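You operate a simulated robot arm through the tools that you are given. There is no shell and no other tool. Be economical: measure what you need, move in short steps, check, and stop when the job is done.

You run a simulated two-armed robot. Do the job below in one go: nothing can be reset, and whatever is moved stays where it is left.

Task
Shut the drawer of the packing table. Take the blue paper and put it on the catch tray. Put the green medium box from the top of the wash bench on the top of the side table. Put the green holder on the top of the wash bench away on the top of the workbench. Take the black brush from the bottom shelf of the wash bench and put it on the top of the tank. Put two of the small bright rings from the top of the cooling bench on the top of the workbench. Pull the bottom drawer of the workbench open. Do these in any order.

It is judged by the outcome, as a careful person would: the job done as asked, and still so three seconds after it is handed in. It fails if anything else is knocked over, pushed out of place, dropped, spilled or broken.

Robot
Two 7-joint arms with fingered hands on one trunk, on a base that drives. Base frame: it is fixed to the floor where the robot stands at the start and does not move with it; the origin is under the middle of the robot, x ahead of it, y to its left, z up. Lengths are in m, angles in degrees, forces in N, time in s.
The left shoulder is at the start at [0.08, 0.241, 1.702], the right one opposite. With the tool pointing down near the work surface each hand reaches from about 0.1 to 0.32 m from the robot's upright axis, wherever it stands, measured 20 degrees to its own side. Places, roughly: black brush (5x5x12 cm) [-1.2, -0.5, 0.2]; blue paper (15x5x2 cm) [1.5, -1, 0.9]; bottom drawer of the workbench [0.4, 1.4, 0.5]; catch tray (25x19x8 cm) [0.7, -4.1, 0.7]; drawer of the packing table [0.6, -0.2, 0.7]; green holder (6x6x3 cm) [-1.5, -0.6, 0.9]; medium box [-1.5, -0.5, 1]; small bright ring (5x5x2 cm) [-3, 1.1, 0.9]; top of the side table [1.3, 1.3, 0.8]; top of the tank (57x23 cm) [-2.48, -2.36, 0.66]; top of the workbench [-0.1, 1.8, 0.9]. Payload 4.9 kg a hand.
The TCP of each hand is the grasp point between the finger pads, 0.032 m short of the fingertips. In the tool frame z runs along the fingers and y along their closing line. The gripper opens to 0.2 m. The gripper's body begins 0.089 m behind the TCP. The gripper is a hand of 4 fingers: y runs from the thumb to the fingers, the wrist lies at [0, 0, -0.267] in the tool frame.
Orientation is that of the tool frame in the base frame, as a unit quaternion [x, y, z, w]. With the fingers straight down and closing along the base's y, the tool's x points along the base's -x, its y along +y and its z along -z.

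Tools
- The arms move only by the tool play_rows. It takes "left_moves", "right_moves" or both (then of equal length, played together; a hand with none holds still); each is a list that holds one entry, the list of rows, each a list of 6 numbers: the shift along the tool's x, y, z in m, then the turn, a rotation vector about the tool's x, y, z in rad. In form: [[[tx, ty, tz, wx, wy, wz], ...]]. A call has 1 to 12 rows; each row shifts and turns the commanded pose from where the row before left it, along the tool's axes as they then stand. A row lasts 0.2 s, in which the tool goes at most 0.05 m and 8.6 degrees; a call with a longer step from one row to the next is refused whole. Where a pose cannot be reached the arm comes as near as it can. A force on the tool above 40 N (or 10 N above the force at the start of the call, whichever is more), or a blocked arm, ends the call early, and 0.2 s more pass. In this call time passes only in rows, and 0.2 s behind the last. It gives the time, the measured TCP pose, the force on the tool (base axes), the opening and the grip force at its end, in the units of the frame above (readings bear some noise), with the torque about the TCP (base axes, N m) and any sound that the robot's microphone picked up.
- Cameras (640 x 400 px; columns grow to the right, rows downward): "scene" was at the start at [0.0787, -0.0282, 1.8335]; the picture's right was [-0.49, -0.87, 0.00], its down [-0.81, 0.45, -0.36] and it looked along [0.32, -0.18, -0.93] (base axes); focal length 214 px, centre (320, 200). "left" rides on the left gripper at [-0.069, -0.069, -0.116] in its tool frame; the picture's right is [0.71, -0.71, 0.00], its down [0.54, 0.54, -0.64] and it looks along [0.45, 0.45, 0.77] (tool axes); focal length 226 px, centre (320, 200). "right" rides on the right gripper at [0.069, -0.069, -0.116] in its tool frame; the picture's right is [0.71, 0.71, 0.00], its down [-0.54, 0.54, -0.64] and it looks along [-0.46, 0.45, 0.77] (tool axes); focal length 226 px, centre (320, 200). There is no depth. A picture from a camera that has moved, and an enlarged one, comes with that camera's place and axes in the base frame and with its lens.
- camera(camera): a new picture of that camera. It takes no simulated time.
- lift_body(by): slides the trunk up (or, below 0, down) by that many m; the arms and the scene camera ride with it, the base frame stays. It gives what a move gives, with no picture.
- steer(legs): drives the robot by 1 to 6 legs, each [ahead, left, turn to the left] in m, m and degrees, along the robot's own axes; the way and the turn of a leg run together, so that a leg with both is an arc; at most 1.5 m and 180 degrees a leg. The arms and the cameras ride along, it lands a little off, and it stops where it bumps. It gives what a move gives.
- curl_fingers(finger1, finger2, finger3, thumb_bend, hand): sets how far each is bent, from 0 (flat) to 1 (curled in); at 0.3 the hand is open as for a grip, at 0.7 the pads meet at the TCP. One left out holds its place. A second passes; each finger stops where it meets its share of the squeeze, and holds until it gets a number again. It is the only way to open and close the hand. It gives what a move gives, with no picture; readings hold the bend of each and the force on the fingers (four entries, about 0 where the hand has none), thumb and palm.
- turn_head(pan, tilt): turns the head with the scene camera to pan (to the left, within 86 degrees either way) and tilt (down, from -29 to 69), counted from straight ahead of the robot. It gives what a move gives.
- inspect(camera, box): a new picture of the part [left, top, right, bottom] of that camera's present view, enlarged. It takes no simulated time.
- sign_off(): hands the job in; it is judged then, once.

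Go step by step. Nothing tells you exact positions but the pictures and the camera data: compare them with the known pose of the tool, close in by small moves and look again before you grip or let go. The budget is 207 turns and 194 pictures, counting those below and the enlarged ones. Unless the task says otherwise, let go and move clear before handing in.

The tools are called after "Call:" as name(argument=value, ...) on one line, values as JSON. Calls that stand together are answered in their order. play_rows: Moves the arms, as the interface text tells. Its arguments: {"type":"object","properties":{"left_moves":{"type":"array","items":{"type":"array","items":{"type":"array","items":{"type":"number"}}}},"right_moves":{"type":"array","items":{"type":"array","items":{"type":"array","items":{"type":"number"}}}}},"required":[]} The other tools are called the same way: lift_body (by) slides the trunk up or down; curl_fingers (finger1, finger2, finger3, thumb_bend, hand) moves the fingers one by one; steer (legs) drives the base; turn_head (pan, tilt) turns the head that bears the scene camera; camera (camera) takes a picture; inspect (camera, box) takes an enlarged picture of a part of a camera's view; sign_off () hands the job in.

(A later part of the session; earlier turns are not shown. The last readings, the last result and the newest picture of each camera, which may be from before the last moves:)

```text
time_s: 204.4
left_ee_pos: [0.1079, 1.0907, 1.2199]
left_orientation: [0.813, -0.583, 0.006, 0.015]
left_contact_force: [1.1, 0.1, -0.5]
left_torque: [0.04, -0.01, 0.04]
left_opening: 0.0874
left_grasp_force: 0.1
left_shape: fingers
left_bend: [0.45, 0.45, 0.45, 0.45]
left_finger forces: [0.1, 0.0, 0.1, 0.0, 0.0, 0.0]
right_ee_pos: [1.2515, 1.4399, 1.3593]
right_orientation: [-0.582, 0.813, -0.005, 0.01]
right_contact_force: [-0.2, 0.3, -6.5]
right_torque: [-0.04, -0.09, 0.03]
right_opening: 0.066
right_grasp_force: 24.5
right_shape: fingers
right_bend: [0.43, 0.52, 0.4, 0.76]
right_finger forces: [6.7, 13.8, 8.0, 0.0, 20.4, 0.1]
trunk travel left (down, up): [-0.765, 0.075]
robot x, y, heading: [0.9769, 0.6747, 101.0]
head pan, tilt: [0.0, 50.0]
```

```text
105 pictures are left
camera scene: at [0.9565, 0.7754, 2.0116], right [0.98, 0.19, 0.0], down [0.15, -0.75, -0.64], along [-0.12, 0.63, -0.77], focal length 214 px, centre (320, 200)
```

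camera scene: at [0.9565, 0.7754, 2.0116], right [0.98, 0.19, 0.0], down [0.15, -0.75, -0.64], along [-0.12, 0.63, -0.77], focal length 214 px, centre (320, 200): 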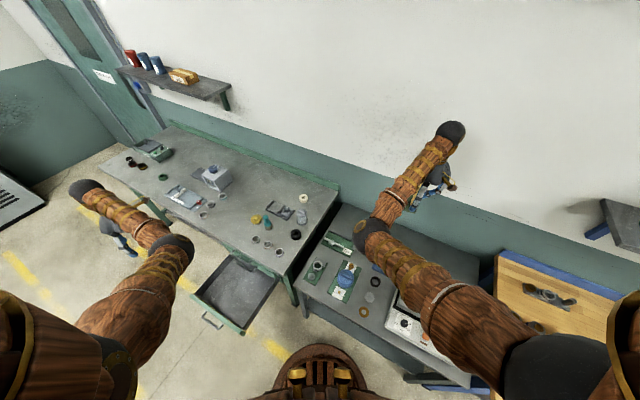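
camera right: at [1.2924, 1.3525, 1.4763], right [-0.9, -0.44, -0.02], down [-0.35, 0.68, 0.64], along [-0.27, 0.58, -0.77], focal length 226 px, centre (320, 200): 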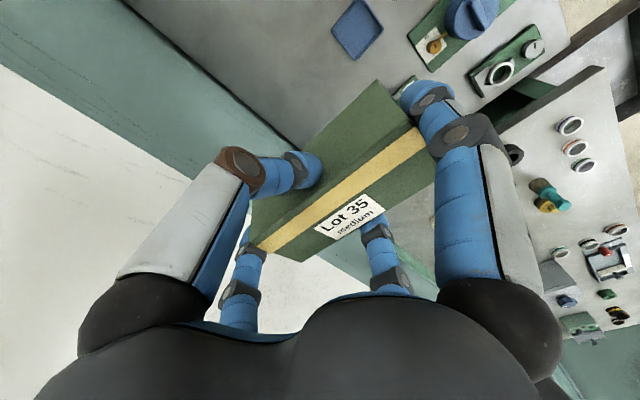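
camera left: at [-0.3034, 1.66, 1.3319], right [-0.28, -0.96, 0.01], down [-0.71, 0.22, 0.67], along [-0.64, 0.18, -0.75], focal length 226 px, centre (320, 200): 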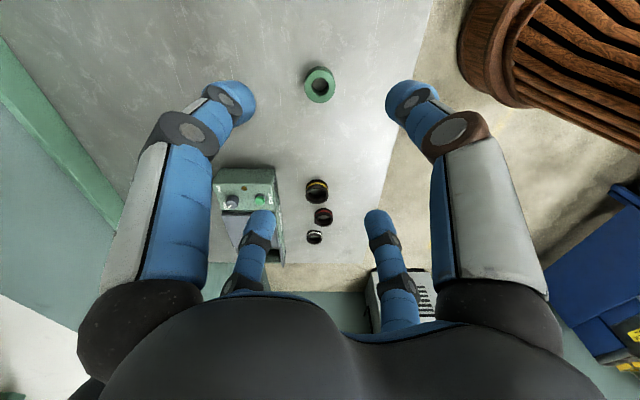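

The blue card is a bit close to the near end, so I extend the arm 8.5 cm further back, then lower the trunk.

Call:
play_rows(right_moves=[[[-0.0425, 0, 0, 0, 0, 0], [-0.0425, 0, 0, 0, 0, 0]]])

Call:
lift_body(by=-0.38)

Call:
camera(camera="right")

Call:
camera(camera="scene")

```text
time_s: 205.0
left_ee_pos: [0.1115, 1.094, 1.2195]
left_orientation: [0.812, -0.583, 0.006, 0.016]
left_contact_force: [0.2, 0.1, 0.0]
left_torque: [-0.03, 0.0, 0.03]
left_opening: 0.0873
left_grasp_force: 0.1
left_shape: fingers
left_bend: [0.45, 0.45, 0.45, 0.45]
left_finger forces: [0.0, 0.0, 0.1, 0.0, 0.1, 0.0]
right_ee_pos: [1.2849, 1.5285, 1.3557]
right_orientation: [-0.582, 0.813, -0.007, 0.008]
right_contact_force: [0.2, 0.8, -6.0]
right_torque: [-0.06, -0.13, 0.0]
right_opening: 0.0665
right_grasp_force: 24.8
right_shape: fingers
right_bend: [0.43, 0.52, 0.4, 0.76]
right_finger forces: [6.9, 14.1, 8.5, 0.1, 20.6, 0.0]
trunk travel left (down, up): [-0.765, 0.075]
robot x, y, heading: [0.9806, 0.673, 101.0]
head pan, tilt: [0.0, 50.0]
```

```text
time_s: 208.6
left_ee_pos: [0.11, 1.0929, 0.8392]
left_orientation: [0.813, -0.582, 0.006, 0.015]
left_contact_force: [0.5, 0.3, 0.8]
left_torque: [0.0, -0.02, 0.01]
left_opening: 0.0872
left_grasp_force: 0.1
left_shape: fingers
left_bend: [0.45, 0.45, 0.45, 0.45]
left_finger forces: [0.1, 0.0, 0.1, 0.1, 0.1, 0.1]
right_ee_pos: [1.2823, 1.526, 0.9775]
right_orientation: [-0.582, 0.813, -0.004, 0.01]
right_contact_force: [-0.5, 0.0, -5.9]
right_torque: [-0.09, -0.09, 0.02]
right_opening: 0.0663
right_grasp_force: 25.2
right_shape: fingers
right_bend: [0.43, 0.52, 0.4, 0.76]
right_finger forces: [7.1, 14.0, 8.4, 0.0, 20.7, 0.0]
trunk travel left (down, up): [-0.385, 0.455]
robot x, y, heading: [0.9741, 0.6749, 101.0]
head pan, tilt: [0.0, 50.0]
```

```text
104 pictures are left
camera right: at [1.3228, 1.4374, 1.0942], right [-0.9, -0.44, -0.02], down [-0.35, 0.69, 0.64], along [-0.27, 0.58, -0.77], focal length 226 px, centre (320, 200)
```

right: 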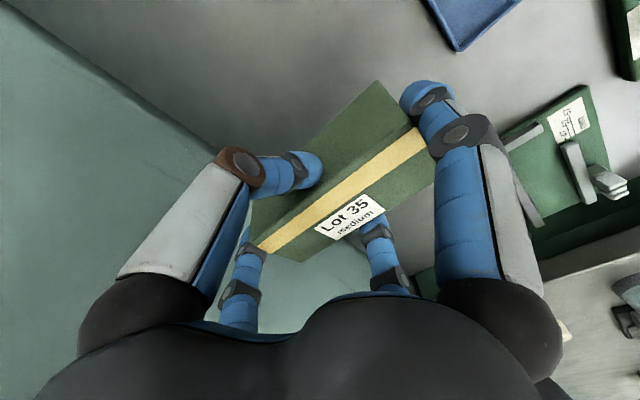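

```text
103 pictures are left
camera scene: at [0.958, 0.7792, 1.6314], right [0.98, 0.19, 0.0], down [0.15, -0.75, -0.64], along [-0.12, 0.63, -0.77], focal length 214 px, centre (320, 200)
```

scene: 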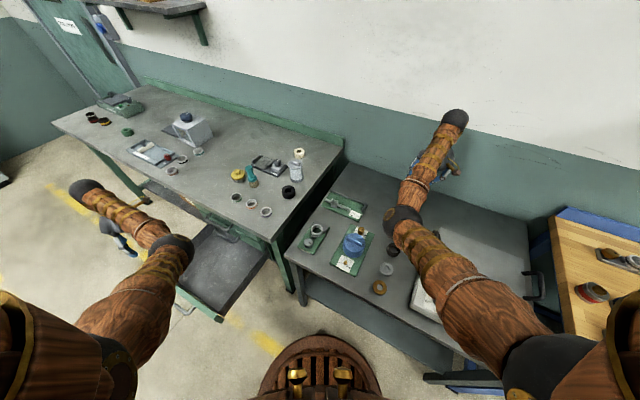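

Clear spot below the box. I lower the last bit with the arm only (left hand stays above the workbench edge).

Call:
play_rows(right_moves=[[[0, 0, 0.04, 0, 0, 0], [0, 0, 0.04, 0, 0, 0], [0, 0, 0.03, 0, 0, 0]]])

Call:
camera(camera="right")

```text
time_s: 209.4
left_ee_pos: [0.1101, 1.0915, 0.8412]
left_orientation: [0.812, -0.583, 0.005, 0.013]
left_contact_force: [0.0, -0.3, 0.2]
left_torque: [0.0, -0.02, 0.03]
left_opening: 0.0871
left_grasp_force: 0.0
left_shape: fingers
left_bend: [0.45, 0.45, 0.45, 0.45]
left_finger forces: [0.0, 0.1, 0.0, 0.0, 0.0, 0.0]
right_ee_pos: [1.2841, 1.5232, 0.8714]
right_orientation: [-0.581, 0.814, -0.001, 0.013]
right_contact_force: [6.4, 3.1, 16.6]
right_torque: [0.18, 0.58, -0.04]
right_opening: 0.0662
right_grasp_force: 28.2
right_shape: fingers
right_bend: [0.43, 0.51, 0.4, 0.77]
right_finger forces: [6.8, 13.9, 9.9, 0.1, 26.3, 0.0]
trunk travel left (down, up): [-0.385, 0.455]
robot x, y, heading: [0.9788, 0.671, 100.9]
head pan, tilt: [0.0, 50.0]
```

```text
102 pictures are left
camera right: at [1.3247, 1.4342, 0.9871], right [-0.9, -0.44, -0.02], down [-0.35, 0.68, 0.64], along [-0.27, 0.59, -0.77], focal length 226 px, centre (320, 200)
```

right: 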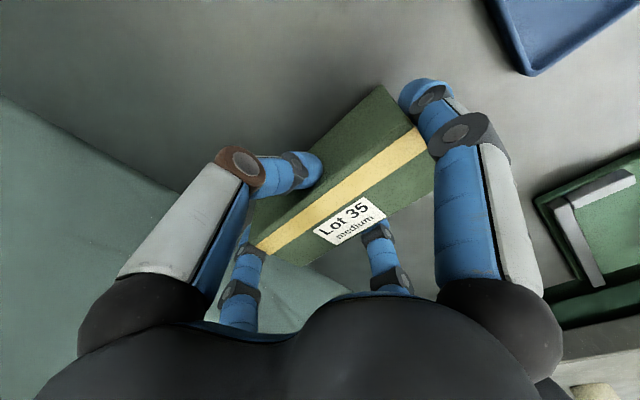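

Box is on the table. I open the hand.

Call:
curl_fingers(hand="right", finger1=0.3, finger2=0.35, finger3=0.3, thumb_bend=0.35)

Call:
play_rows(right_moves=[[[0, 0, -0.04, 0, 0, 0], [0, 0, -0.04, 0, 0, 0], [0, 0, -0.04, 0, 0, 0]]])

Call:
camera(camera="right")

```text
time_s: 210.4
left_ee_pos: [0.1098, 1.092, 0.8388]
left_orientation: [0.812, -0.583, 0.006, 0.014]
left_contact_force: [0.4, 0.4, 1.2]
left_torque: [0.04, -0.01, 0.01]
left_opening: 0.0873
left_grasp_force: 0.1
left_shape: fingers
left_bend: [0.45, 0.45, 0.45, 0.45]
left_finger forces: [0.0, 0.0, 0.1, 0.1, 0.1, 0.1]
right_ee_pos: [1.2833, 1.5235, 0.8655]
right_orientation: [-0.581, 0.814, -0.005, 0.01]
right_contact_force: [0.3, -0.2, -0.8]
right_torque: [0.01, -0.03, -0.04]
right_opening: 0.1318
right_grasp_force: 0.1
right_shape: fingers
right_bend: [0.3, 0.35, 0.3, 0.35]
right_finger forces: [0.1, 0.0, 0.1, 0.1, 0.0, 0.1]
trunk travel left (down, up): [-0.385, 0.455]
robot x, y, heading: [0.9827, 0.6749, 101.1]
head pan, tilt: [0.0, 50.0]
```

```text
time_s: 211.2
left_ee_pos: [0.1081, 1.0934, 0.8362]
left_orientation: [0.813, -0.582, 0.007, 0.014]
left_contact_force: [-0.2, -0.6, 0.1]
left_torque: [0.01, -0.02, 0.0]
left_opening: 0.0872
left_grasp_force: 0.1
left_shape: fingers
left_bend: [0.45, 0.45, 0.45, 0.45]
left_finger forces: [0.0, 0.0, 0.1, 0.0, 0.0, 0.0]
right_ee_pos: [1.2778, 1.524, 0.9891]
right_orientation: [-0.582, 0.813, -0.005, 0.01]
right_contact_force: [-0.8, -0.5, 0.1]
right_torque: [-0.03, -0.06, 0.03]
right_opening: 0.1318
right_grasp_force: 0.1
right_shape: fingers
right_bend: [0.3, 0.35, 0.3, 0.35]
right_finger forces: [0.1, 0.0, 0.0, 0.1, 0.0, 0.0]
trunk travel left (down, up): [-0.385, 0.455]
robot x, y, heading: [0.9765, 0.6758, 101.2]
head pan, tilt: [0.0, 50.0]
```

```text
101 pictures are left
camera right: at [1.3183, 1.4356, 1.1064], right [-0.9, -0.44, -0.02], down [-0.35, 0.69, 0.64], along [-0.27, 0.58, -0.77], focal length 226 px, centre (320, 200)
```

right: 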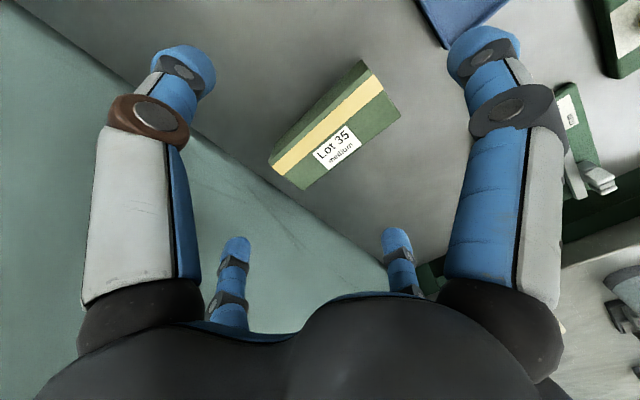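

Four tasks done. Next the blue paper. I raise the trunk, draw both hands in for travelling, and back out of the side table.

Call:
lift_body(by=0.4)

Call:
play_rows(right_moves=[[[0.039, -0.0225, 0, 0, 0, 0], [0.039, -0.0225, 0, 0, 0, 0], [0.039, -0.0225, 0, 0, 0, 0], [0.039, -0.0225, 0, 0, 0, 0], [0.039, -0.0225, 0, 0, 0, 0], [0.039, -0.0225, 0, 0, 0, 0]]], left_moves=[[[0.013, -0.038, 0, 0, 0, 0], [0.013, -0.038, 0, 0, 0, 0], [0.013, -0.038, 0, 0, 0, 0], [0.013, -0.038, 0, 0, 0, 0], [0.013, -0.038, 0, 0, 0, 0], [0.013, -0.038, 0, 0, 0, 0]]])

Call:
steer(legs=[[-0.32, 0, 0], [0, 0, 79]])

Call:
camera(camera="scene")

```text
time_s: 215.1
left_ee_pos: [0.1092, 1.0923, 1.2394]
left_orientation: [0.812, -0.584, 0.006, 0.015]
left_contact_force: [0.3, -1.0, -0.6]
left_torque: [0.01, -0.01, -0.01]
left_opening: 0.0872
left_grasp_force: 0.1
left_shape: fingers
left_bend: [0.45, 0.45, 0.45, 0.45]
left_finger forces: [0.0, 0.1, 0.0, 0.0, 0.1, 0.0]
right_ee_pos: [1.2786, 1.5252, 1.3886]
right_orientation: [-0.582, 0.813, -0.005, 0.01]
right_contact_force: [-0.7, 0.4, -0.2]
right_torque: [-0.01, 0.03, 0.02]
right_opening: 0.1318
right_grasp_force: 0.0
right_shape: fingers
right_bend: [0.3, 0.35, 0.3, 0.35]
right_finger forces: [0.1, 0.1, 0.1, 0.1, 0.1, 0.0]
trunk travel left (down, up): [-0.785, 0.055]
robot x, y, heading: [0.9769, 0.671, 101.1]
head pan, tilt: [0.0, 50.0]
```

```text
time_s: 216.5
left_ee_pos: [0.3526, 1.0896, 1.2421]
left_orientation: [0.813, -0.582, 0.006, 0.015]
left_contact_force: [-0.5, -1.5, -0.2]
left_torque: [0.12, -0.06, -0.02]
left_opening: 0.0871
left_grasp_force: 0.1
left_shape: fingers
left_bend: [0.45, 0.45, 0.45, 0.45]
left_finger forces: [0.0, 0.0, 0.0, 0.0, 0.0, 0.0]
right_ee_pos: [1.3345, 1.2577, 1.3917]
right_orientation: [-0.582, 0.813, -0.004, 0.009]
right_contact_force: [0.2, 0.0, -0.8]
right_torque: [0.03, 0.01, -0.01]
right_opening: 0.1317
right_grasp_force: 0.1
right_shape: fingers
right_bend: [0.3, 0.35, 0.3, 0.35]
right_finger forces: [0.1, 0.1, 0.1, 0.0, 0.0, 0.0]
trunk travel left (down, up): [-0.785, 0.055]
robot x, y, heading: [0.9772, 0.677, 101.2]
head pan, tilt: [0.0, 50.0]
```

```text
time_s: 221.9
left_ee_pos: [0.5054, -0.1714, 1.2398]
left_orientation: [0.998, 0.06, 0.014, 0.008]
left_contact_force: [-0.3, -0.4, 0.2]
left_torque: [-0.02, 0.0, 0.0]
left_opening: 0.087
left_grasp_force: 0.1
left_shape: fingers
left_bend: [0.45, 0.45, 0.45, 0.45]
left_finger forces: [0.0, 0.0, 0.1, 0.0, 0.0, 0.0]
right_ee_pos: [0.5374, 0.824, 1.3901]
right_orientation: [0.965, -0.262, -0.002, -0.011]
right_contact_force: [-0.5, 0.9, 0.4]
right_torque: [-0.07, -0.06, 0.0]
right_opening: 0.1318
right_grasp_force: 0.0
right_shape: fingers
right_bend: [0.3, 0.35, 0.3, 0.35]
right_finger forces: [0.0, 0.0, 0.1, 0.1, 0.0, 0.0]
trunk travel left (down, up): [-0.785, 0.055]
robot x, y, heading: [1.0385, 0.3588, 179.5]
head pan, tilt: [0.0, 50.0]
```

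```text
100 pictures are left
camera scene: at [0.9332, 0.3606, 2.0315], right [0.01, 1.0, 0.0], down [0.77, -0.01, -0.64], along [-0.64, 0.01, -0.77], focal length 214 px, centre (320, 200)
```

scene: 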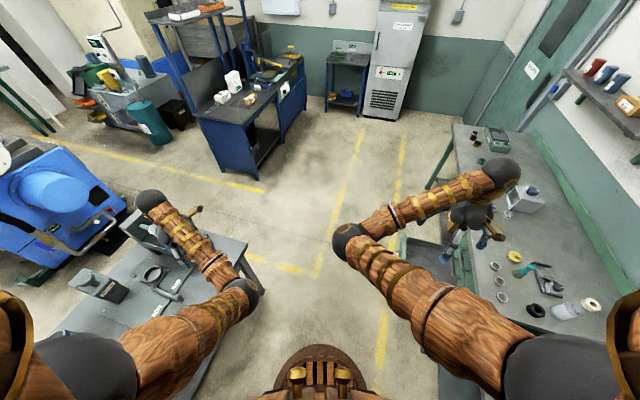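

I raise the trunk fully and drive round the left end of the packing table toward its far side, in stages.

Call:
lift_body(by=0.05)

Call:
steer(legs=[[0.3, -0.12, 0], [1.14, 0, 0], [0, 0, 90]])

Call:
camera(camera="scene")

```text
time_s: 222.9
left_ee_pos: [0.5054, -0.1712, 1.2909]
left_orientation: [0.998, 0.062, 0.014, 0.007]
left_contact_force: [-0.1, 0.0, 0.3]
left_torque: [-0.01, 0.04, -0.01]
left_opening: 0.0872
left_grasp_force: 0.1
left_shape: fingers
left_bend: [0.45, 0.45, 0.45, 0.45]
left_finger forces: [0.0, 0.0, 0.1, 0.1, 0.1, 0.0]
right_ee_pos: [0.5381, 0.8237, 1.4424]
right_orientation: [0.965, -0.261, -0.003, -0.011]
right_contact_force: [0.5, 0.5, 0.7]
right_torque: [0.0, -0.01, 0.01]
right_opening: 0.1318
right_grasp_force: 0.0
right_shape: fingers
right_bend: [0.3, 0.35, 0.3, 0.35]
right_finger forces: [0.0, 0.0, 0.0, 0.0, 0.0, 0.0]
trunk travel left (down, up): [-0.835, 0.005]
robot x, y, heading: [1.0419, 0.36, 179.4]
head pan, tilt: [0.0, 50.0]
```

```text
time_s: 234.2
left_ee_pos: [0.1027, -0.06, 1.2919]
left_orientation: [0.685, 0.728, 0.015, -0.005]
left_contact_force: [-0.3, 0.3, 0.3]
left_torque: [-0.02, -0.02, -0.02]
left_opening: 0.0873
left_grasp_force: 0.0
left_shape: fingers
left_bend: [0.45, 0.45, 0.45, 0.45]
left_finger forces: [0.0, 0.0, 0.0, 0.0, 0.1, 0.0]
right_ee_pos: [-0.888, 0.0364, 1.4413]
right_orientation: [0.883, 0.469, -0.009, -0.005]
right_contact_force: [-0.3, -0.4, 0.0]
right_torque: [-0.03, 0.01, 0.01]
right_opening: 0.1319
right_grasp_force: 0.1
right_shape: fingers
right_bend: [0.3, 0.35, 0.3, 0.35]
right_finger forces: [0.1, 0.0, 0.0, 0.1, 0.0, 0.1]
trunk travel left (down, up): [-0.835, 0.005]
robot x, y, heading: [-0.3914, 0.5085, -93.9]
head pan, tilt: [0.0, 50.0]
```

```text
99 pictures are left
camera scene: at [-0.402, 0.4003, 2.0815], right [-1.0, 0.07, 0.0], down [0.06, 0.76, -0.64], along [-0.05, -0.64, -0.77], focal length 214 px, centre (320, 200)
```

scene: 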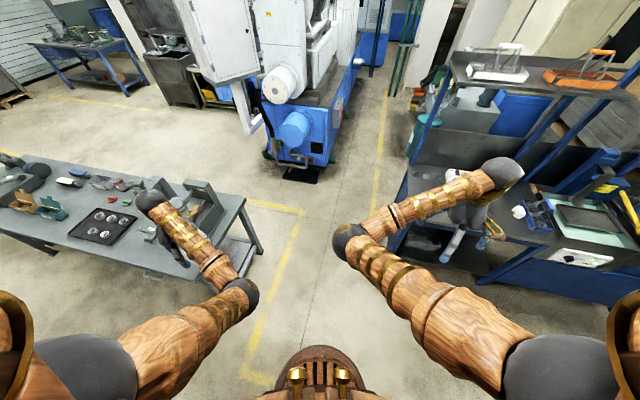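

The passage behind the packing table is wide. I drive south past its end and turn to run parallel to its back side.

Call:
steer(legs=[[1.42, 0.12, 0], [0, 0, 75], [0.9, 0, 0]])

Call:
turn_head(pan=45, tilt=45)

Call:
camera(camera="scene")

Call:
turn_head(pan=-45, tilt=35)

Call:
camera(camera="scene")

```text
time_s: 248.8
left_ee_pos: [1.1623, -0.7949, 1.292]
left_orientation: [0.075, 0.997, 0.009, -0.013]
left_contact_force: [-0.3, 0.7, 0.5]
left_torque: [0.0, -0.03, 0.0]
left_opening: 0.0869
left_grasp_force: 0.1
left_shape: fingers
left_bend: [0.45, 0.45, 0.45, 0.45]
left_finger forces: [0.0, 0.0, 0.0, 0.0, 0.0, 0.0]
right_ee_pos: [0.8609, -1.7437, 1.4408]
right_orientation: [0.392, 0.92, -0.011, 0.001]
right_contact_force: [-0.7, 0.3, 0.6]
right_torque: [-0.02, -0.01, -0.01]
right_opening: 0.1316
right_grasp_force: 0.0
right_shape: fingers
right_bend: [0.3, 0.35, 0.3, 0.35]
right_finger forces: [0.1, 0.1, 0.0, 0.0, 0.0, 0.0]
trunk travel left (down, up): [-0.835, 0.005]
robot x, y, heading: [0.4979, -1.16, -16.1]
head pan, tilt: [0.0, 50.0]
```

```text
time_s: 249.9
left_ee_pos: [1.1632, -0.7952, 1.2912]
left_orientation: [0.074, 0.997, 0.008, -0.013]
left_contact_force: [-0.2, 0.1, -0.9]
left_torque: [0.01, -0.03, -0.01]
left_opening: 0.0872
left_grasp_force: 0.1
left_shape: fingers
left_bend: [0.45, 0.45, 0.45, 0.45]
left_finger forces: [0.0, 0.0, 0.1, 0.0, 0.0, 0.0]
right_ee_pos: [0.8625, -1.7441, 1.4412]
right_orientation: [0.392, 0.92, -0.011, 0.0]
right_contact_force: [-0.6, 0.2, -0.1]
right_torque: [-0.04, -0.01, -0.01]
right_opening: 0.1321
right_grasp_force: 0.1
right_shape: fingers
right_bend: [0.3, 0.35, 0.3, 0.35]
right_finger forces: [0.0, 0.1, 0.0, 0.1, 0.1, 0.0]
trunk travel left (down, up): [-0.835, 0.005]
robot x, y, heading: [0.5017, -1.1606, -16.3]
head pan, tilt: [45.0, 45.0]
```

```text
98 pictures are left
camera scene: at [0.6046, -1.1327, 2.0883], right [0.48, -0.88, 0.0], down [-0.62, -0.34, -0.71], along [0.62, 0.34, -0.71], focal length 214 px, centre (320, 200)
```

scene: 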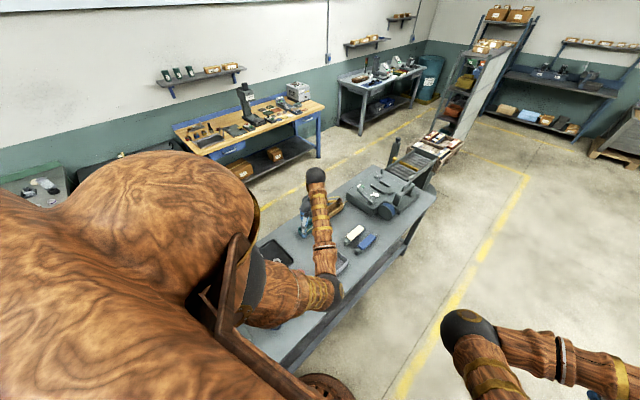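

```text
time_s: 251.5
left_ee_pos: [1.1637, -0.7951, 1.292]
left_orientation: [0.075, 0.997, 0.01, -0.013]
left_contact_force: [-0.3, -0.7, -0.1]
left_torque: [0.01, 0.01, 0.03]
left_opening: 0.0871
left_grasp_force: 0.1
left_shape: fingers
left_bend: [0.45, 0.45, 0.45, 0.45]
left_finger forces: [0.0, 0.0, 0.1, 0.1, 0.0, 0.0]
right_ee_pos: [0.8617, -1.7452, 1.4421]
right_orientation: [0.392, 0.92, -0.011, 0.001]
right_contact_force: [0.2, 0.5, -0.2]
right_torque: [-0.02, -0.02, 0.02]
right_opening: 0.132
right_grasp_force: 0.2
right_shape: fingers
right_bend: [0.3, 0.35, 0.3, 0.35]
right_finger forces: [0.0, 0.0, 0.0, 0.0, 0.0, 0.0]
trunk travel left (down, up): [-0.835, 0.005]
robot x, y, heading: [0.5036, -1.1599, -16.2]
head pan, tilt: [-45.0, 35.0]
```

```text
97 pictures are left
camera scene: at [0.575, -1.2487, 2.1032], right [-0.88, -0.48, 0.0], down [-0.28, 0.5, -0.82], along [0.4, -0.72, -0.57], focal length 214 px, centre (320, 200)
```

scene: 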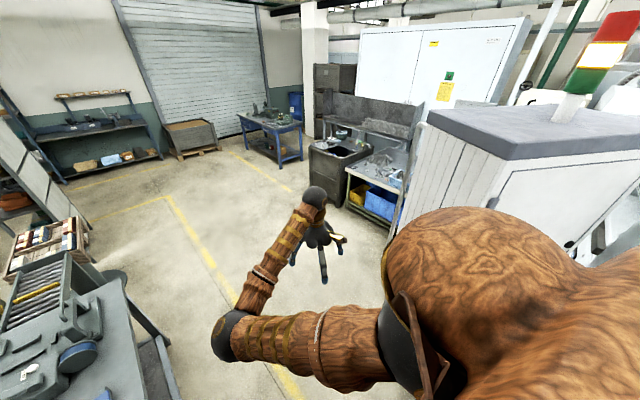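

The blue paper is at about (1.42,-1.0) near the table's back edge. I drive further along and turn to face the table from behind so the right hand is above it.

Call:
steer(legs=[[0.478, -0.173, 0], [0, 0, 101]])

Call:
turn_head(pan=-15, tilt=55)

Call:
camera(camera="scene")

Call:
camera(camera="right")

```text
time_s: 258.8
left_ee_pos: [0.4467, -0.8834, 1.2911]
left_orientation: [0.718, -0.695, 0.005, 0.016]
left_contact_force: [0.0, -0.4, -0.3]
left_torque: [0.04, 0.01, -0.01]
left_opening: 0.087
left_grasp_force: 0.0
left_shape: fingers
left_bend: [0.45, 0.45, 0.45, 0.45]
left_finger forces: [0.0, 0.0, 0.1, 0.0, 0.0, 0.0]
right_ee_pos: [1.4355, -1.0068, 1.4415]
right_orientation: [-0.457, 0.889, -0.006, 0.009]
right_contact_force: [-0.2, -0.4, -0.1]
right_torque: [0.01, 0.03, -0.01]
right_opening: 0.132
right_grasp_force: 0.0
right_shape: fingers
right_bend: [0.3, 0.35, 0.3, 0.35]
right_finger forces: [0.1, 0.0, 0.0, 0.1, 0.1, 0.0]
trunk travel left (down, up): [-0.835, 0.005]
robot x, y, heading: [0.9264, -1.464, 84.4]
head pan, tilt: [-45.0, 35.0]
```

```text
time_s: 259.7
left_ee_pos: [0.4459, -0.884, 1.2904]
left_orientation: [0.719, -0.695, 0.005, 0.015]
left_contact_force: [0.4, -0.4, 0.0]
left_torque: [0.01, 0.01, 0.0]
left_opening: 0.0875
left_grasp_force: 0.1
left_shape: fingers
left_bend: [0.45, 0.45, 0.45, 0.45]
left_finger forces: [0.0, 0.0, 0.1, 0.0, 0.1, 0.0]
right_ee_pos: [1.4334, -1.0062, 1.4422]
right_orientation: [-0.457, 0.89, -0.006, 0.008]
right_contact_force: [0.1, 0.1, -0.9]
right_torque: [0.0, 0.0, -0.01]
right_opening: 0.1317
right_grasp_force: 0.0
right_shape: fingers
right_bend: [0.3, 0.35, 0.3, 0.35]
right_finger forces: [0.0, 0.1, 0.1, 0.0, 0.1, 0.0]
trunk travel left (down, up): [-0.835, 0.005]
robot x, y, heading: [0.9264, -1.4662, 84.4]
head pan, tilt: [-15.0, 55.0]
```

```text
96 pictures are left
camera scene: at [0.9541, -1.3689, 2.075], right [0.94, -0.35, 0.0], down [-0.29, -0.77, -0.57], along [0.2, 0.54, -0.82], focal length 214 px, centre (320, 200)
```

scene: 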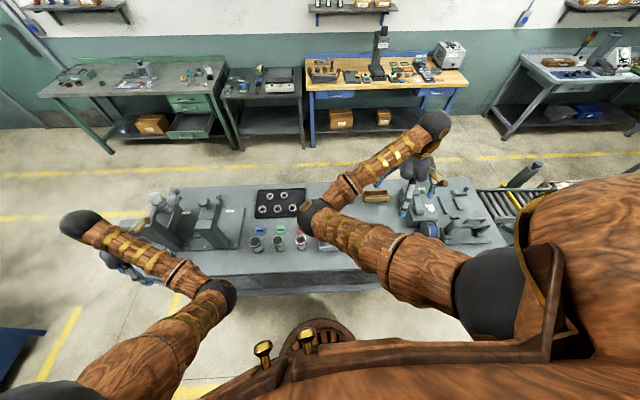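

```text
95 pictures are left
camera right: at [1.4472, -1.1028, 1.558], right [-0.99, -0.16, -0.02], down [-0.14, 0.76, 0.64], along [-0.09, 0.63, -0.77], focal length 226 px, centre (320, 200)
```

right: 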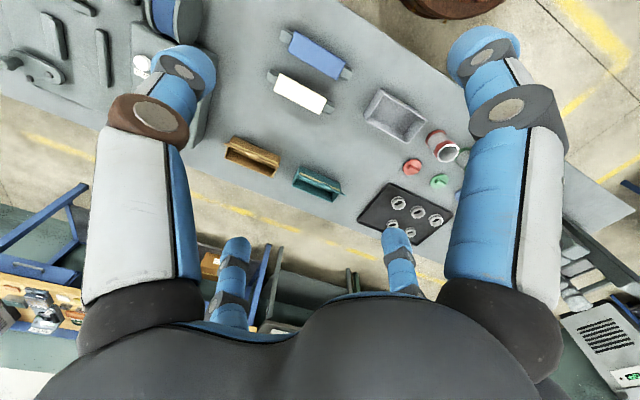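

The blue paper roll lies at about (1.45,-1.03), long axis along the table, a white roll 10 cm beyond. I yaw the hand so thumb and opposite finger pinch across it and the side digits clear its ends, and come down.

Call:
play_rows(right_moves=[[[0, 0, 0, 0, 0, 0.141], [0, 0, 0, 0, 0, 0.141], [0, 0, 0, 0, 0, 0.141], [0, 0, 0, 0, 0, 0.141], [0, 0, 0, 0, 0, 0.141], [0, 0, 0, 0, 0, 0.141]]])

Call:
lift_body(by=-0.35)

Call:
camera(camera="right")

```text
time_s: 261.1
left_ee_pos: [0.4452, -0.8838, 1.2897]
left_orientation: [0.718, -0.696, 0.004, 0.016]
left_contact_force: [0.6, -0.4, 0.0]
left_torque: [0.05, 0.02, 0.01]
left_opening: 0.0873
left_grasp_force: 0.1
left_shape: fingers
left_bend: [0.45, 0.45, 0.45, 0.45]
left_finger forces: [0.0, 0.0, 0.0, 0.0, 0.0, 0.1]
right_ee_pos: [1.4334, -1.0073, 1.4419]
right_orientation: [-0.05, 0.999, -0.003, 0.011]
right_contact_force: [-0.2, -0.8, -0.1]
right_torque: [0.01, -0.03, -0.06]
right_opening: 0.1319
right_grasp_force: 0.0
right_shape: fingers
right_bend: [0.3, 0.35, 0.3, 0.35]
right_finger forces: [0.0, 0.0, 0.1, 0.1, 0.0, 0.0]
trunk travel left (down, up): [-0.835, 0.005]
robot x, y, heading: [0.9297, -1.4628, 84.2]
head pan, tilt: [-15.0, 55.0]
```

```text
time_s: 264.6
left_ee_pos: [0.4461, -0.8828, 0.9427]
left_orientation: [0.719, -0.695, 0.006, 0.014]
left_contact_force: [-0.3, -0.1, 0.3]
left_torque: [0.02, 0.0, -0.02]
left_opening: 0.087
left_grasp_force: 0.0
left_shape: fingers
left_bend: [0.45, 0.45, 0.45, 0.45]
left_finger forces: [0.0, 0.0, 0.0, 0.0, 0.1, 0.0]
right_ee_pos: [1.434, -1.0071, 1.0911]
right_orientation: [-0.051, 0.999, -0.003, 0.011]
right_contact_force: [-0.1, 1.5, -0.8]
right_torque: [-0.01, -0.02, 0.01]
right_opening: 0.132
right_grasp_force: 0.1
right_shape: fingers
right_bend: [0.3, 0.35, 0.3, 0.35]
right_finger forces: [0.0, 0.0, 0.0, 0.0, 0.1, 0.0]
trunk travel left (down, up): [-0.485, 0.355]
robot x, y, heading: [0.9254, -1.4655, 84.4]
head pan, tilt: [-15.0, 55.0]
```

```text
94 pictures are left
camera right: at [1.3701, -1.0825, 1.2065], right [-0.78, 0.63, -0.02], down [0.47, 0.6, 0.65], along [0.42, 0.5, -0.76], focal length 226 px, centre (320, 200)
```

right: 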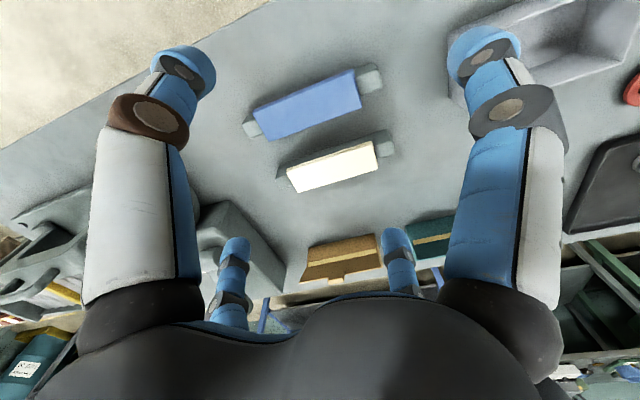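

Call:
inspect(camera="right", box=[220, 50, 420, 205])

```text
2.58 times, centred on (320, 128) of right
camera zoom: at [1.3701, -1.0825, 1.2065], right [-0.78, 0.63, -0.02], down [0.47, 0.6, 0.65], along [0.42, 0.5, -0.76], focal length 583 px, centre (320, 387)
```

zoom: 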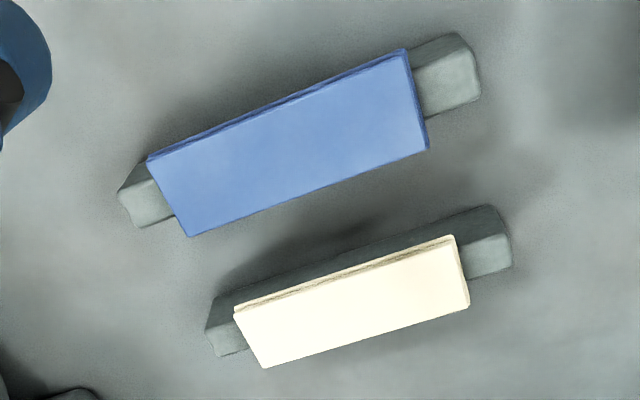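

The blue paper sits on/over a grey block. I centre the hand over it and lower to look closer.

Call:
play_rows(right_moves=[[[-0.016, -0.016, 0.0, 0, 0, 0], [0, 0, 0.04, 0, 0, 0], [0, 0, 0.04, 0, 0, 0], [0, 0, 0.03, 0, 0, 0]]])

Call:
camera(camera="right")

```text
time_s: 265.6
left_ee_pos: [0.4465, -0.8843, 0.9415]
left_orientation: [0.718, -0.695, 0.004, 0.016]
left_contact_force: [0.1, 0.4, 0.3]
left_torque: [0.04, 0.01, -0.02]
left_opening: 0.0874
left_grasp_force: 0.1
left_shape: fingers
left_bend: [0.45, 0.45, 0.45, 0.45]
left_finger forces: [0.0, 0.1, 0.0, 0.0, 0.0, 0.0]
right_ee_pos: [1.4506, -1.0208, 0.9809]
right_orientation: [-0.052, 0.999, -0.002, 0.01]
right_contact_force: [0.5, 0.0, -0.3]
right_torque: [0.0, 0.06, 0.0]
right_opening: 0.132
right_grasp_force: 0.0
right_shape: fingers
right_bend: [0.3, 0.35, 0.3, 0.35]
right_finger forces: [0.0, 0.0, 0.1, 0.0, 0.0, 0.1]
trunk travel left (down, up): [-0.485, 0.355]
robot x, y, heading: [0.9253, -1.4695, 84.2]
head pan, tilt: [-15.0, 55.0]
```

```text
92 pictures are left
camera right: at [1.3877, -1.0964, 1.0961], right [-0.78, 0.63, -0.02], down [0.47, 0.6, 0.65], along [0.42, 0.5, -0.76], focal length 226 px, centre (320, 200)
```

right: 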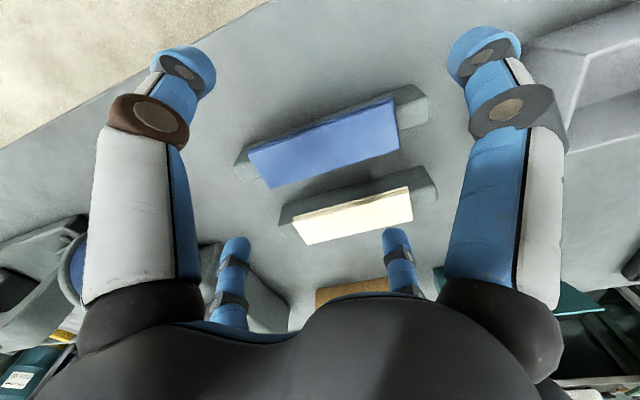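

I widen the side digits, narrow the pinch pair, and descend, then look again.

Call:
curl_fingers(hand="right", finger1=0.05, finger2=0.43, finger3=0.05, thumb_bend=0.43)

Call:
play_rows(right_moves=[[[-0.002, 0.006, 0.03, 0, 0, 0], [0, 0, 0.03, 0, 0, 0]]])

Call:
camera(camera="right")

```text
time_s: 266.6
left_ee_pos: [0.4463, -0.8837, 0.9418]
left_orientation: [0.718, -0.696, 0.005, 0.015]
left_contact_force: [0.0, 0.0, 0.2]
left_torque: [-0.01, 0.02, -0.02]
left_opening: 0.087
left_grasp_force: 0.0
left_shape: fingers
left_bend: [0.45, 0.45, 0.45, 0.45]
left_finger forces: [0.1, 0.0, 0.0, 0.0, 0.1, 0.1]
right_ee_pos: [1.4498, -1.0194, 0.9811]
right_orientation: [-0.051, 0.999, -0.002, 0.011]
right_contact_force: [-0.2, -0.2, -0.5]
right_torque: [0.02, 0.01, 0.01]
right_opening: 0.1471
right_grasp_force: 0.0
right_shape: fingers
right_bend: [0.06, 0.43, 0.06, 0.43]
right_finger forces: [0.0, 0.0, 0.1, 0.0, 0.0, 0.0]
trunk travel left (down, up): [-0.485, 0.355]
robot x, y, heading: [0.927, -1.4618, 84.3]
head pan, tilt: [-15.0, 55.0]
```

```text
time_s: 267.2
left_ee_pos: [0.447, -0.8833, 0.9422]
left_orientation: [0.719, -0.695, 0.003, 0.015]
left_contact_force: [0.0, -0.3, -0.2]
left_torque: [-0.01, 0.0, 0.02]
left_opening: 0.0874
left_grasp_force: 0.1
left_shape: fingers
left_bend: [0.45, 0.45, 0.45, 0.45]
left_finger forces: [0.0, 0.0, 0.0, 0.0, 0.1, 0.1]
right_ee_pos: [1.4557, -1.0177, 0.9237]
right_orientation: [-0.052, 0.999, -0.001, 0.011]
right_contact_force: [-0.8, -4.2, 0.7]
right_torque: [0.02, 0.08, 0.1]
right_opening: 0.1468
right_grasp_force: 1.9
right_shape: fingers
right_bend: [0.06, 0.45, 0.06, 0.43]
right_finger forces: [0.1, 4.5, 0.1, 0.0, 0.0, 0.0]
trunk travel left (down, up): [-0.485, 0.355]
robot x, y, heading: [0.9222, -1.4658, 84.1]
head pan, tilt: [-15.0, 55.0]
```

```text
91 pictures are left
camera right: at [1.3918, -1.0929, 1.0384], right [-0.78, 0.63, -0.02], down [0.47, 0.6, 0.65], along [0.42, 0.5, -0.76], focal length 226 px, centre (320, 200)
```

right: 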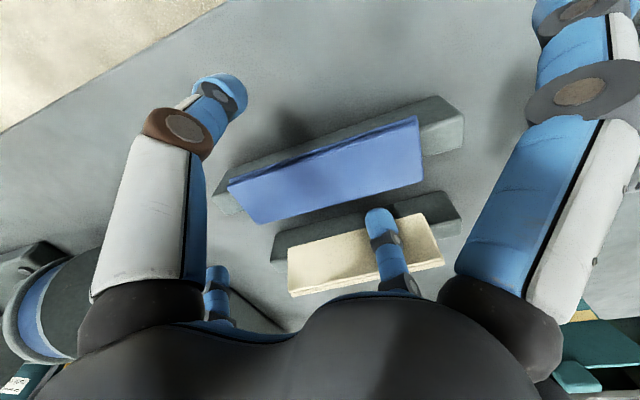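

The far finger touched the white pad, so I raise, shift ~1.5 cm back toward the blue pad's centre and narrow the pinch pair.

Call:
play_rows(right_moves=[[[0, 0, -0.03, 0, 0, 0], [0.014, -0.012, 0, 0, 0, 0]]])

Call:
curl_fingers(hand="right", finger2=0.48, thumb_bend=0.48)

Call:
camera(camera="right")

```text
time_s: 267.8
left_ee_pos: [0.445, -0.8845, 0.9418]
left_orientation: [0.719, -0.695, 0.004, 0.015]
left_contact_force: [0.6, 0.5, 0.1]
left_torque: [0.04, -0.01, -0.01]
left_opening: 0.0872
left_grasp_force: 0.1
left_shape: fingers
left_bend: [0.45, 0.45, 0.45, 0.45]
left_finger forces: [0.0, 0.0, 0.0, 0.0, 0.0, 0.1]
right_ee_pos: [1.4419, -1.0298, 0.9556]
right_orientation: [-0.052, 0.999, -0.001, 0.011]
right_contact_force: [0.0, 0.1, 0.8]
right_torque: [0.03, -0.02, 0.0]
right_opening: 0.1468
right_grasp_force: 0.0
right_shape: fingers
right_bend: [0.06, 0.43, 0.06, 0.43]
right_finger forces: [0.0, 0.1, 0.0, 0.0, 0.0, 0.0]
trunk travel left (down, up): [-0.485, 0.355]
robot x, y, heading: [0.9248, -1.4636, 84.4]
head pan, tilt: [-15.0, 55.0]
```

```text
time_s: 268.8
left_ee_pos: [0.4457, -0.8842, 0.9408]
left_orientation: [0.719, -0.695, 0.004, 0.016]
left_contact_force: [0.1, -0.6, -0.6]
left_torque: [0.01, 0.01, -0.01]
left_opening: 0.087
left_grasp_force: 0.0
left_shape: fingers
left_bend: [0.45, 0.45, 0.45, 0.45]
left_finger forces: [0.0, 0.1, 0.1, 0.0, 0.0, 0.0]
right_ee_pos: [1.4423, -1.0285, 0.9552]
right_orientation: [-0.052, 0.999, -0.002, 0.011]
right_contact_force: [-0.8, -0.3, 0.8]
right_torque: [0.0, 0.01, -0.02]
right_opening: 0.1413
right_grasp_force: 0.1
right_shape: fingers
right_bend: [0.06, 0.48, 0.06, 0.48]
right_finger forces: [0.0, 0.1, 0.0, 0.1, 0.0, 0.1]
trunk travel left (down, up): [-0.485, 0.355]
robot x, y, heading: [0.924, -1.4659, 84.4]
head pan, tilt: [-15.0, 55.0]
```

```text
90 pictures are left
camera right: at [1.379, -1.1048, 1.0697], right [-0.78, 0.63, -0.02], down [0.47, 0.6, 0.65], along [0.42, 0.5, -0.76], focal length 226 px, centre (320, 200)
```

right: 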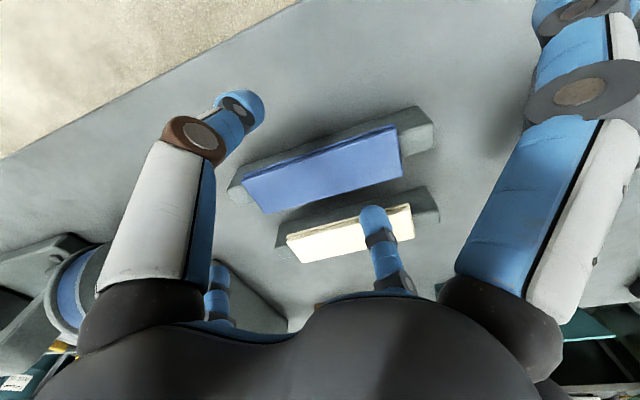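

Centred now (pad surface ≈ z 0.915). I lower 4.5 cm and pinch.

Call:
play_rows(right_moves=[[[0, 0, 0.025, 0, 0, 0], [0, 0, 0.02, 0, 0, 0]]])

Call:
camera(camera="right")

```text
time_s: 269.4
left_ee_pos: [0.447, -0.8838, 0.9403]
left_orientation: [0.719, -0.695, 0.004, 0.015]
left_contact_force: [0.9, -0.2, 0.1]
left_torque: [0.02, -0.02, -0.02]
left_opening: 0.087
left_grasp_force: 0.2
left_shape: fingers
left_bend: [0.45, 0.45, 0.45, 0.45]
left_finger forces: [0.0, 0.0, 0.0, 0.1, 0.0, 0.0]
right_ee_pos: [1.4441, -1.0309, 0.9068]
right_orientation: [-0.051, 0.999, -0.002, 0.01]
right_contact_force: [-0.4, 0.0, -0.1]
right_torque: [0.02, 0.01, 0.03]
right_opening: 0.1414
right_grasp_force: 0.0
right_shape: fingers
right_bend: [0.06, 0.48, 0.06, 0.48]
right_finger forces: [0.0, 0.1, 0.0, 0.0, 0.0, 0.1]
trunk travel left (down, up): [-0.485, 0.355]
robot x, y, heading: [0.9287, -1.4621, 84.5]
head pan, tilt: [-15.0, 55.0]
```

```text
89 pictures are left
camera right: at [1.3815, -1.1062, 1.0225], right [-0.78, 0.63, -0.02], down [0.47, 0.6, 0.65], along [0.42, 0.5, -0.76], focal length 226 px, centre (320, 200)
```

right: 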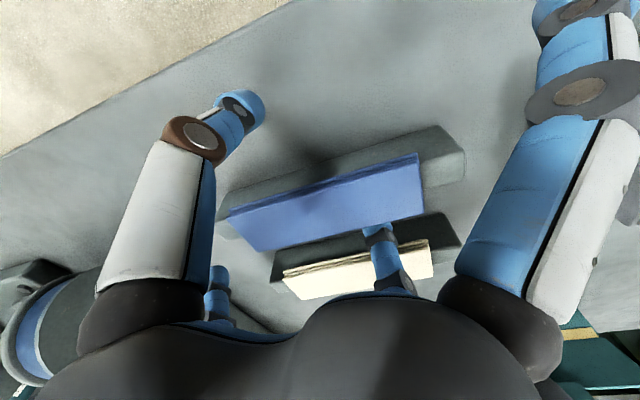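

The pad is at TCP level, straddled by thumb and finger. I pinch.

Call:
curl_fingers(hand="right", finger2=0.75, thumb_bend=0.75)

Call:
camera(camera="right")

```text
time_s: 270.4
left_ee_pos: [0.446, -0.8825, 0.9404]
left_orientation: [0.718, -0.695, 0.004, 0.016]
left_contact_force: [0.0, -0.1, -1.4]
left_torque: [0.0, -0.02, 0.01]
left_opening: 0.0872
left_grasp_force: 0.2
left_shape: fingers
left_bend: [0.45, 0.45, 0.45, 0.45]
left_finger forces: [0.0, 0.0, 0.0, 0.1, 0.1, 0.0]
right_ee_pos: [1.4432, -1.0304, 0.9066]
right_orientation: [-0.052, 0.999, -0.003, 0.01]
right_contact_force: [-3.2, 6.5, -1.9]
right_torque: [0.28, 0.08, -0.05]
right_opening: 0.1251
right_grasp_force: 6.8
right_shape: fingers
right_bend: [0.06, 0.59, 0.06, 0.73]
right_finger forces: [0.0, 9.7, 0.0, 0.0, 4.0, 0.0]
trunk travel left (down, up): [-0.485, 0.355]
robot x, y, heading: [0.9239, -1.467, 84.2]
head pan, tilt: [-15.0, 55.0]
```

```text
88 pictures are left
camera right: at [1.3808, -1.1053, 1.0225], right [-0.78, 0.63, -0.02], down [0.47, 0.6, 0.65], along [0.42, 0.5, -0.76], focal length 226 px, centre (320, 200)
```

right: 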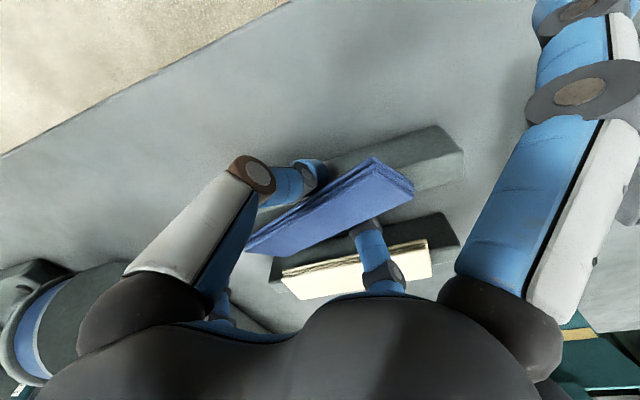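

The pad swung into line with the pinch, and is separate from the grey block. I tighten the pinch, then lift a little.

Call:
curl_fingers(hand="right", finger2=0.9, thumb_bend=0.95)

Call:
play_rows(right_moves=[[[0, 0, -0.02, 0, 0, 0], [0, 0, -0.02, 0, 0, 0]]])

Call:
camera(camera="right")

```text
time_s: 271.4
left_ee_pos: [0.4456, -0.8844, 0.941]
left_orientation: [0.719, -0.695, 0.003, 0.015]
left_contact_force: [-0.1, 0.1, -0.6]
left_torque: [0.0, -0.01, 0.01]
left_opening: 0.087
left_grasp_force: 0.0
left_shape: fingers
left_bend: [0.45, 0.45, 0.45, 0.45]
left_finger forces: [0.0, 0.0, 0.1, 0.0, 0.1, 0.1]
right_ee_pos: [1.4448, -1.0323, 0.9072]
right_orientation: [-0.051, 0.999, -0.003, 0.01]
right_contact_force: [-8.1, -14.5, -14.1]
right_torque: [-0.11, 0.14, -0.05]
right_opening: 0.1246
right_grasp_force: 16.4
right_shape: fingers
right_bend: [0.06, 0.58, 0.06, 0.75]
right_finger forces: [0.1, 7.9, 0.0, 0.0, 24.1, 0.1]
trunk travel left (down, up): [-0.485, 0.355]
robot x, y, heading: [0.9286, -1.4664, 84.2]
head pan, tilt: [-15.0, 55.0]
```

```text
time_s: 272.0
left_ee_pos: [0.4443, -0.882, 0.9403]
left_orientation: [0.719, -0.695, 0.004, 0.016]
left_contact_force: [-0.1, 0.6, 0.4]
left_torque: [-0.01, -0.03, -0.02]
left_opening: 0.0871
left_grasp_force: 0.1
left_shape: fingers
left_bend: [0.45, 0.45, 0.45, 0.45]
left_finger forces: [0.1, 0.0, 0.0, 0.1, 0.0, 0.0]
right_ee_pos: [1.4454, -1.0273, 0.9476]
right_orientation: [-0.051, 0.999, -0.003, 0.012]
right_contact_force: [-0.8, 0.7, -0.8]
right_torque: [0.01, -0.01, 0.02]
right_opening: 0.1271
right_grasp_force: 0.1
right_shape: fingers
right_bend: [0.06, 0.64, 0.06, 0.88]
right_finger forces: [0.0, 0.0, 0.0, 0.0, 0.0, 0.0]
trunk travel left (down, up): [-0.485, 0.355]
robot x, y, heading: [0.9263, -1.4644, 84.2]
head pan, tilt: [-15.0, 55.0]
```

```text
87 pictures are left
camera right: at [1.3809, -1.1025, 1.0619], right [-0.78, 0.63, -0.02], down [0.47, 0.6, 0.65], along [0.42, 0.5, -0.76], focal length 226 px, centre (320, 200)
```

right: 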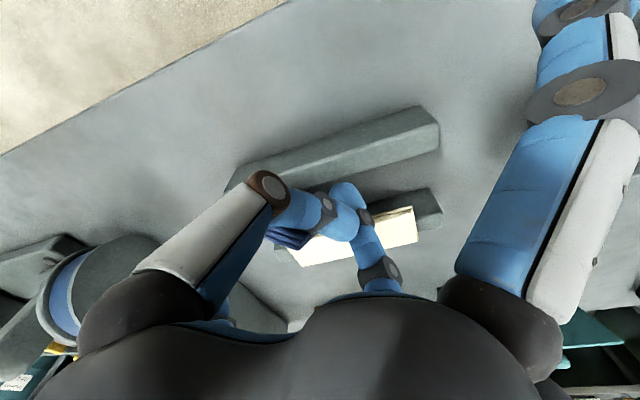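

The pad slipped and now lies between the two grey holders. I open and raise to see it.

Call:
curl_fingers(hand="right", finger2=0.35, thumb_bend=0.3, finger1=0.1, finger3=0.1)

Call:
play_rows(right_moves=[[[0, 0, -0.04, 0, 0, 0], [0, 0, -0.04, 0, 0, 0], [0, -0.03, -0.02, 0, 0, 0]]])

Call:
inspect(camera="right", box=[190, 60, 480, 290])

```text
time_s: 273.0
left_ee_pos: [0.4456, -0.8835, 0.9403]
left_orientation: [0.719, -0.695, 0.005, 0.016]
left_contact_force: [-0.6, 0.6, 0.8]
left_torque: [-0.03, -0.01, -0.05]
left_opening: 0.087
left_grasp_force: 0.1
left_shape: fingers
left_bend: [0.45, 0.45, 0.45, 0.45]
left_finger forces: [0.0, 0.1, 0.0, 0.0, 0.0, 0.0]
right_ee_pos: [1.4452, -1.0285, 0.9466]
right_orientation: [-0.051, 0.999, -0.002, 0.011]
right_contact_force: [0.0, -0.6, -0.6]
right_torque: [0.01, 0.02, 0.02]
right_opening: 0.1629
right_grasp_force: 0.1
right_shape: fingers
right_bend: [0.09, 0.35, 0.09, 0.3]
right_finger forces: [0.0, 0.0, 0.0, 0.1, 0.0, 0.0]
trunk travel left (down, up): [-0.485, 0.355]
robot x, y, heading: [0.9299, -1.4681, 84.4]
head pan, tilt: [-15.0, 55.0]
```

```text
time_s: 273.8
left_ee_pos: [0.4458, -0.8859, 0.9412]
left_orientation: [0.719, -0.695, 0.004, 0.015]
left_contact_force: [0.3, -0.2, -0.6]
left_torque: [0.04, -0.01, 0.02]
left_opening: 0.0874
left_grasp_force: 0.0
left_shape: fingers
left_bend: [0.45, 0.45, 0.45, 0.45]
left_finger forces: [0.0, 0.0, 0.0, 0.1, 0.0, 0.1]
right_ee_pos: [1.4443, -1.058, 1.0481]
right_orientation: [-0.052, 0.999, -0.001, 0.011]
right_contact_force: [-0.1, -0.1, 0.1]
right_torque: [-0.02, 0.03, 0.02]
right_opening: 0.1631
right_grasp_force: 0.1
right_shape: fingers
right_bend: [0.09, 0.35, 0.09, 0.3]
right_finger forces: [0.0, 0.0, 0.0, 0.0, 0.1, 0.1]
trunk travel left (down, up): [-0.485, 0.355]
robot x, y, heading: [0.9256, -1.4652, 84.3]
head pan, tilt: [-15.0, 55.0]
```

```text
1.74 times, centred on (335, 175) of right
camera zoom: at [1.3808, -1.1339, 1.1638], right [-0.78, 0.63, -0.02], down [0.47, 0.6, 0.65], along [0.42, 0.5, -0.76], focal length 393 px, centre (294, 244)
```

zoom: 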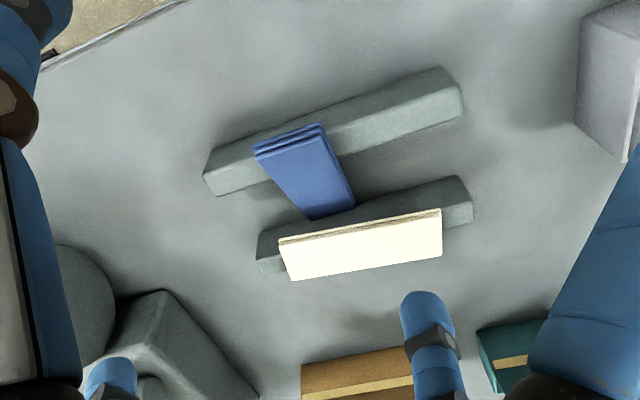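

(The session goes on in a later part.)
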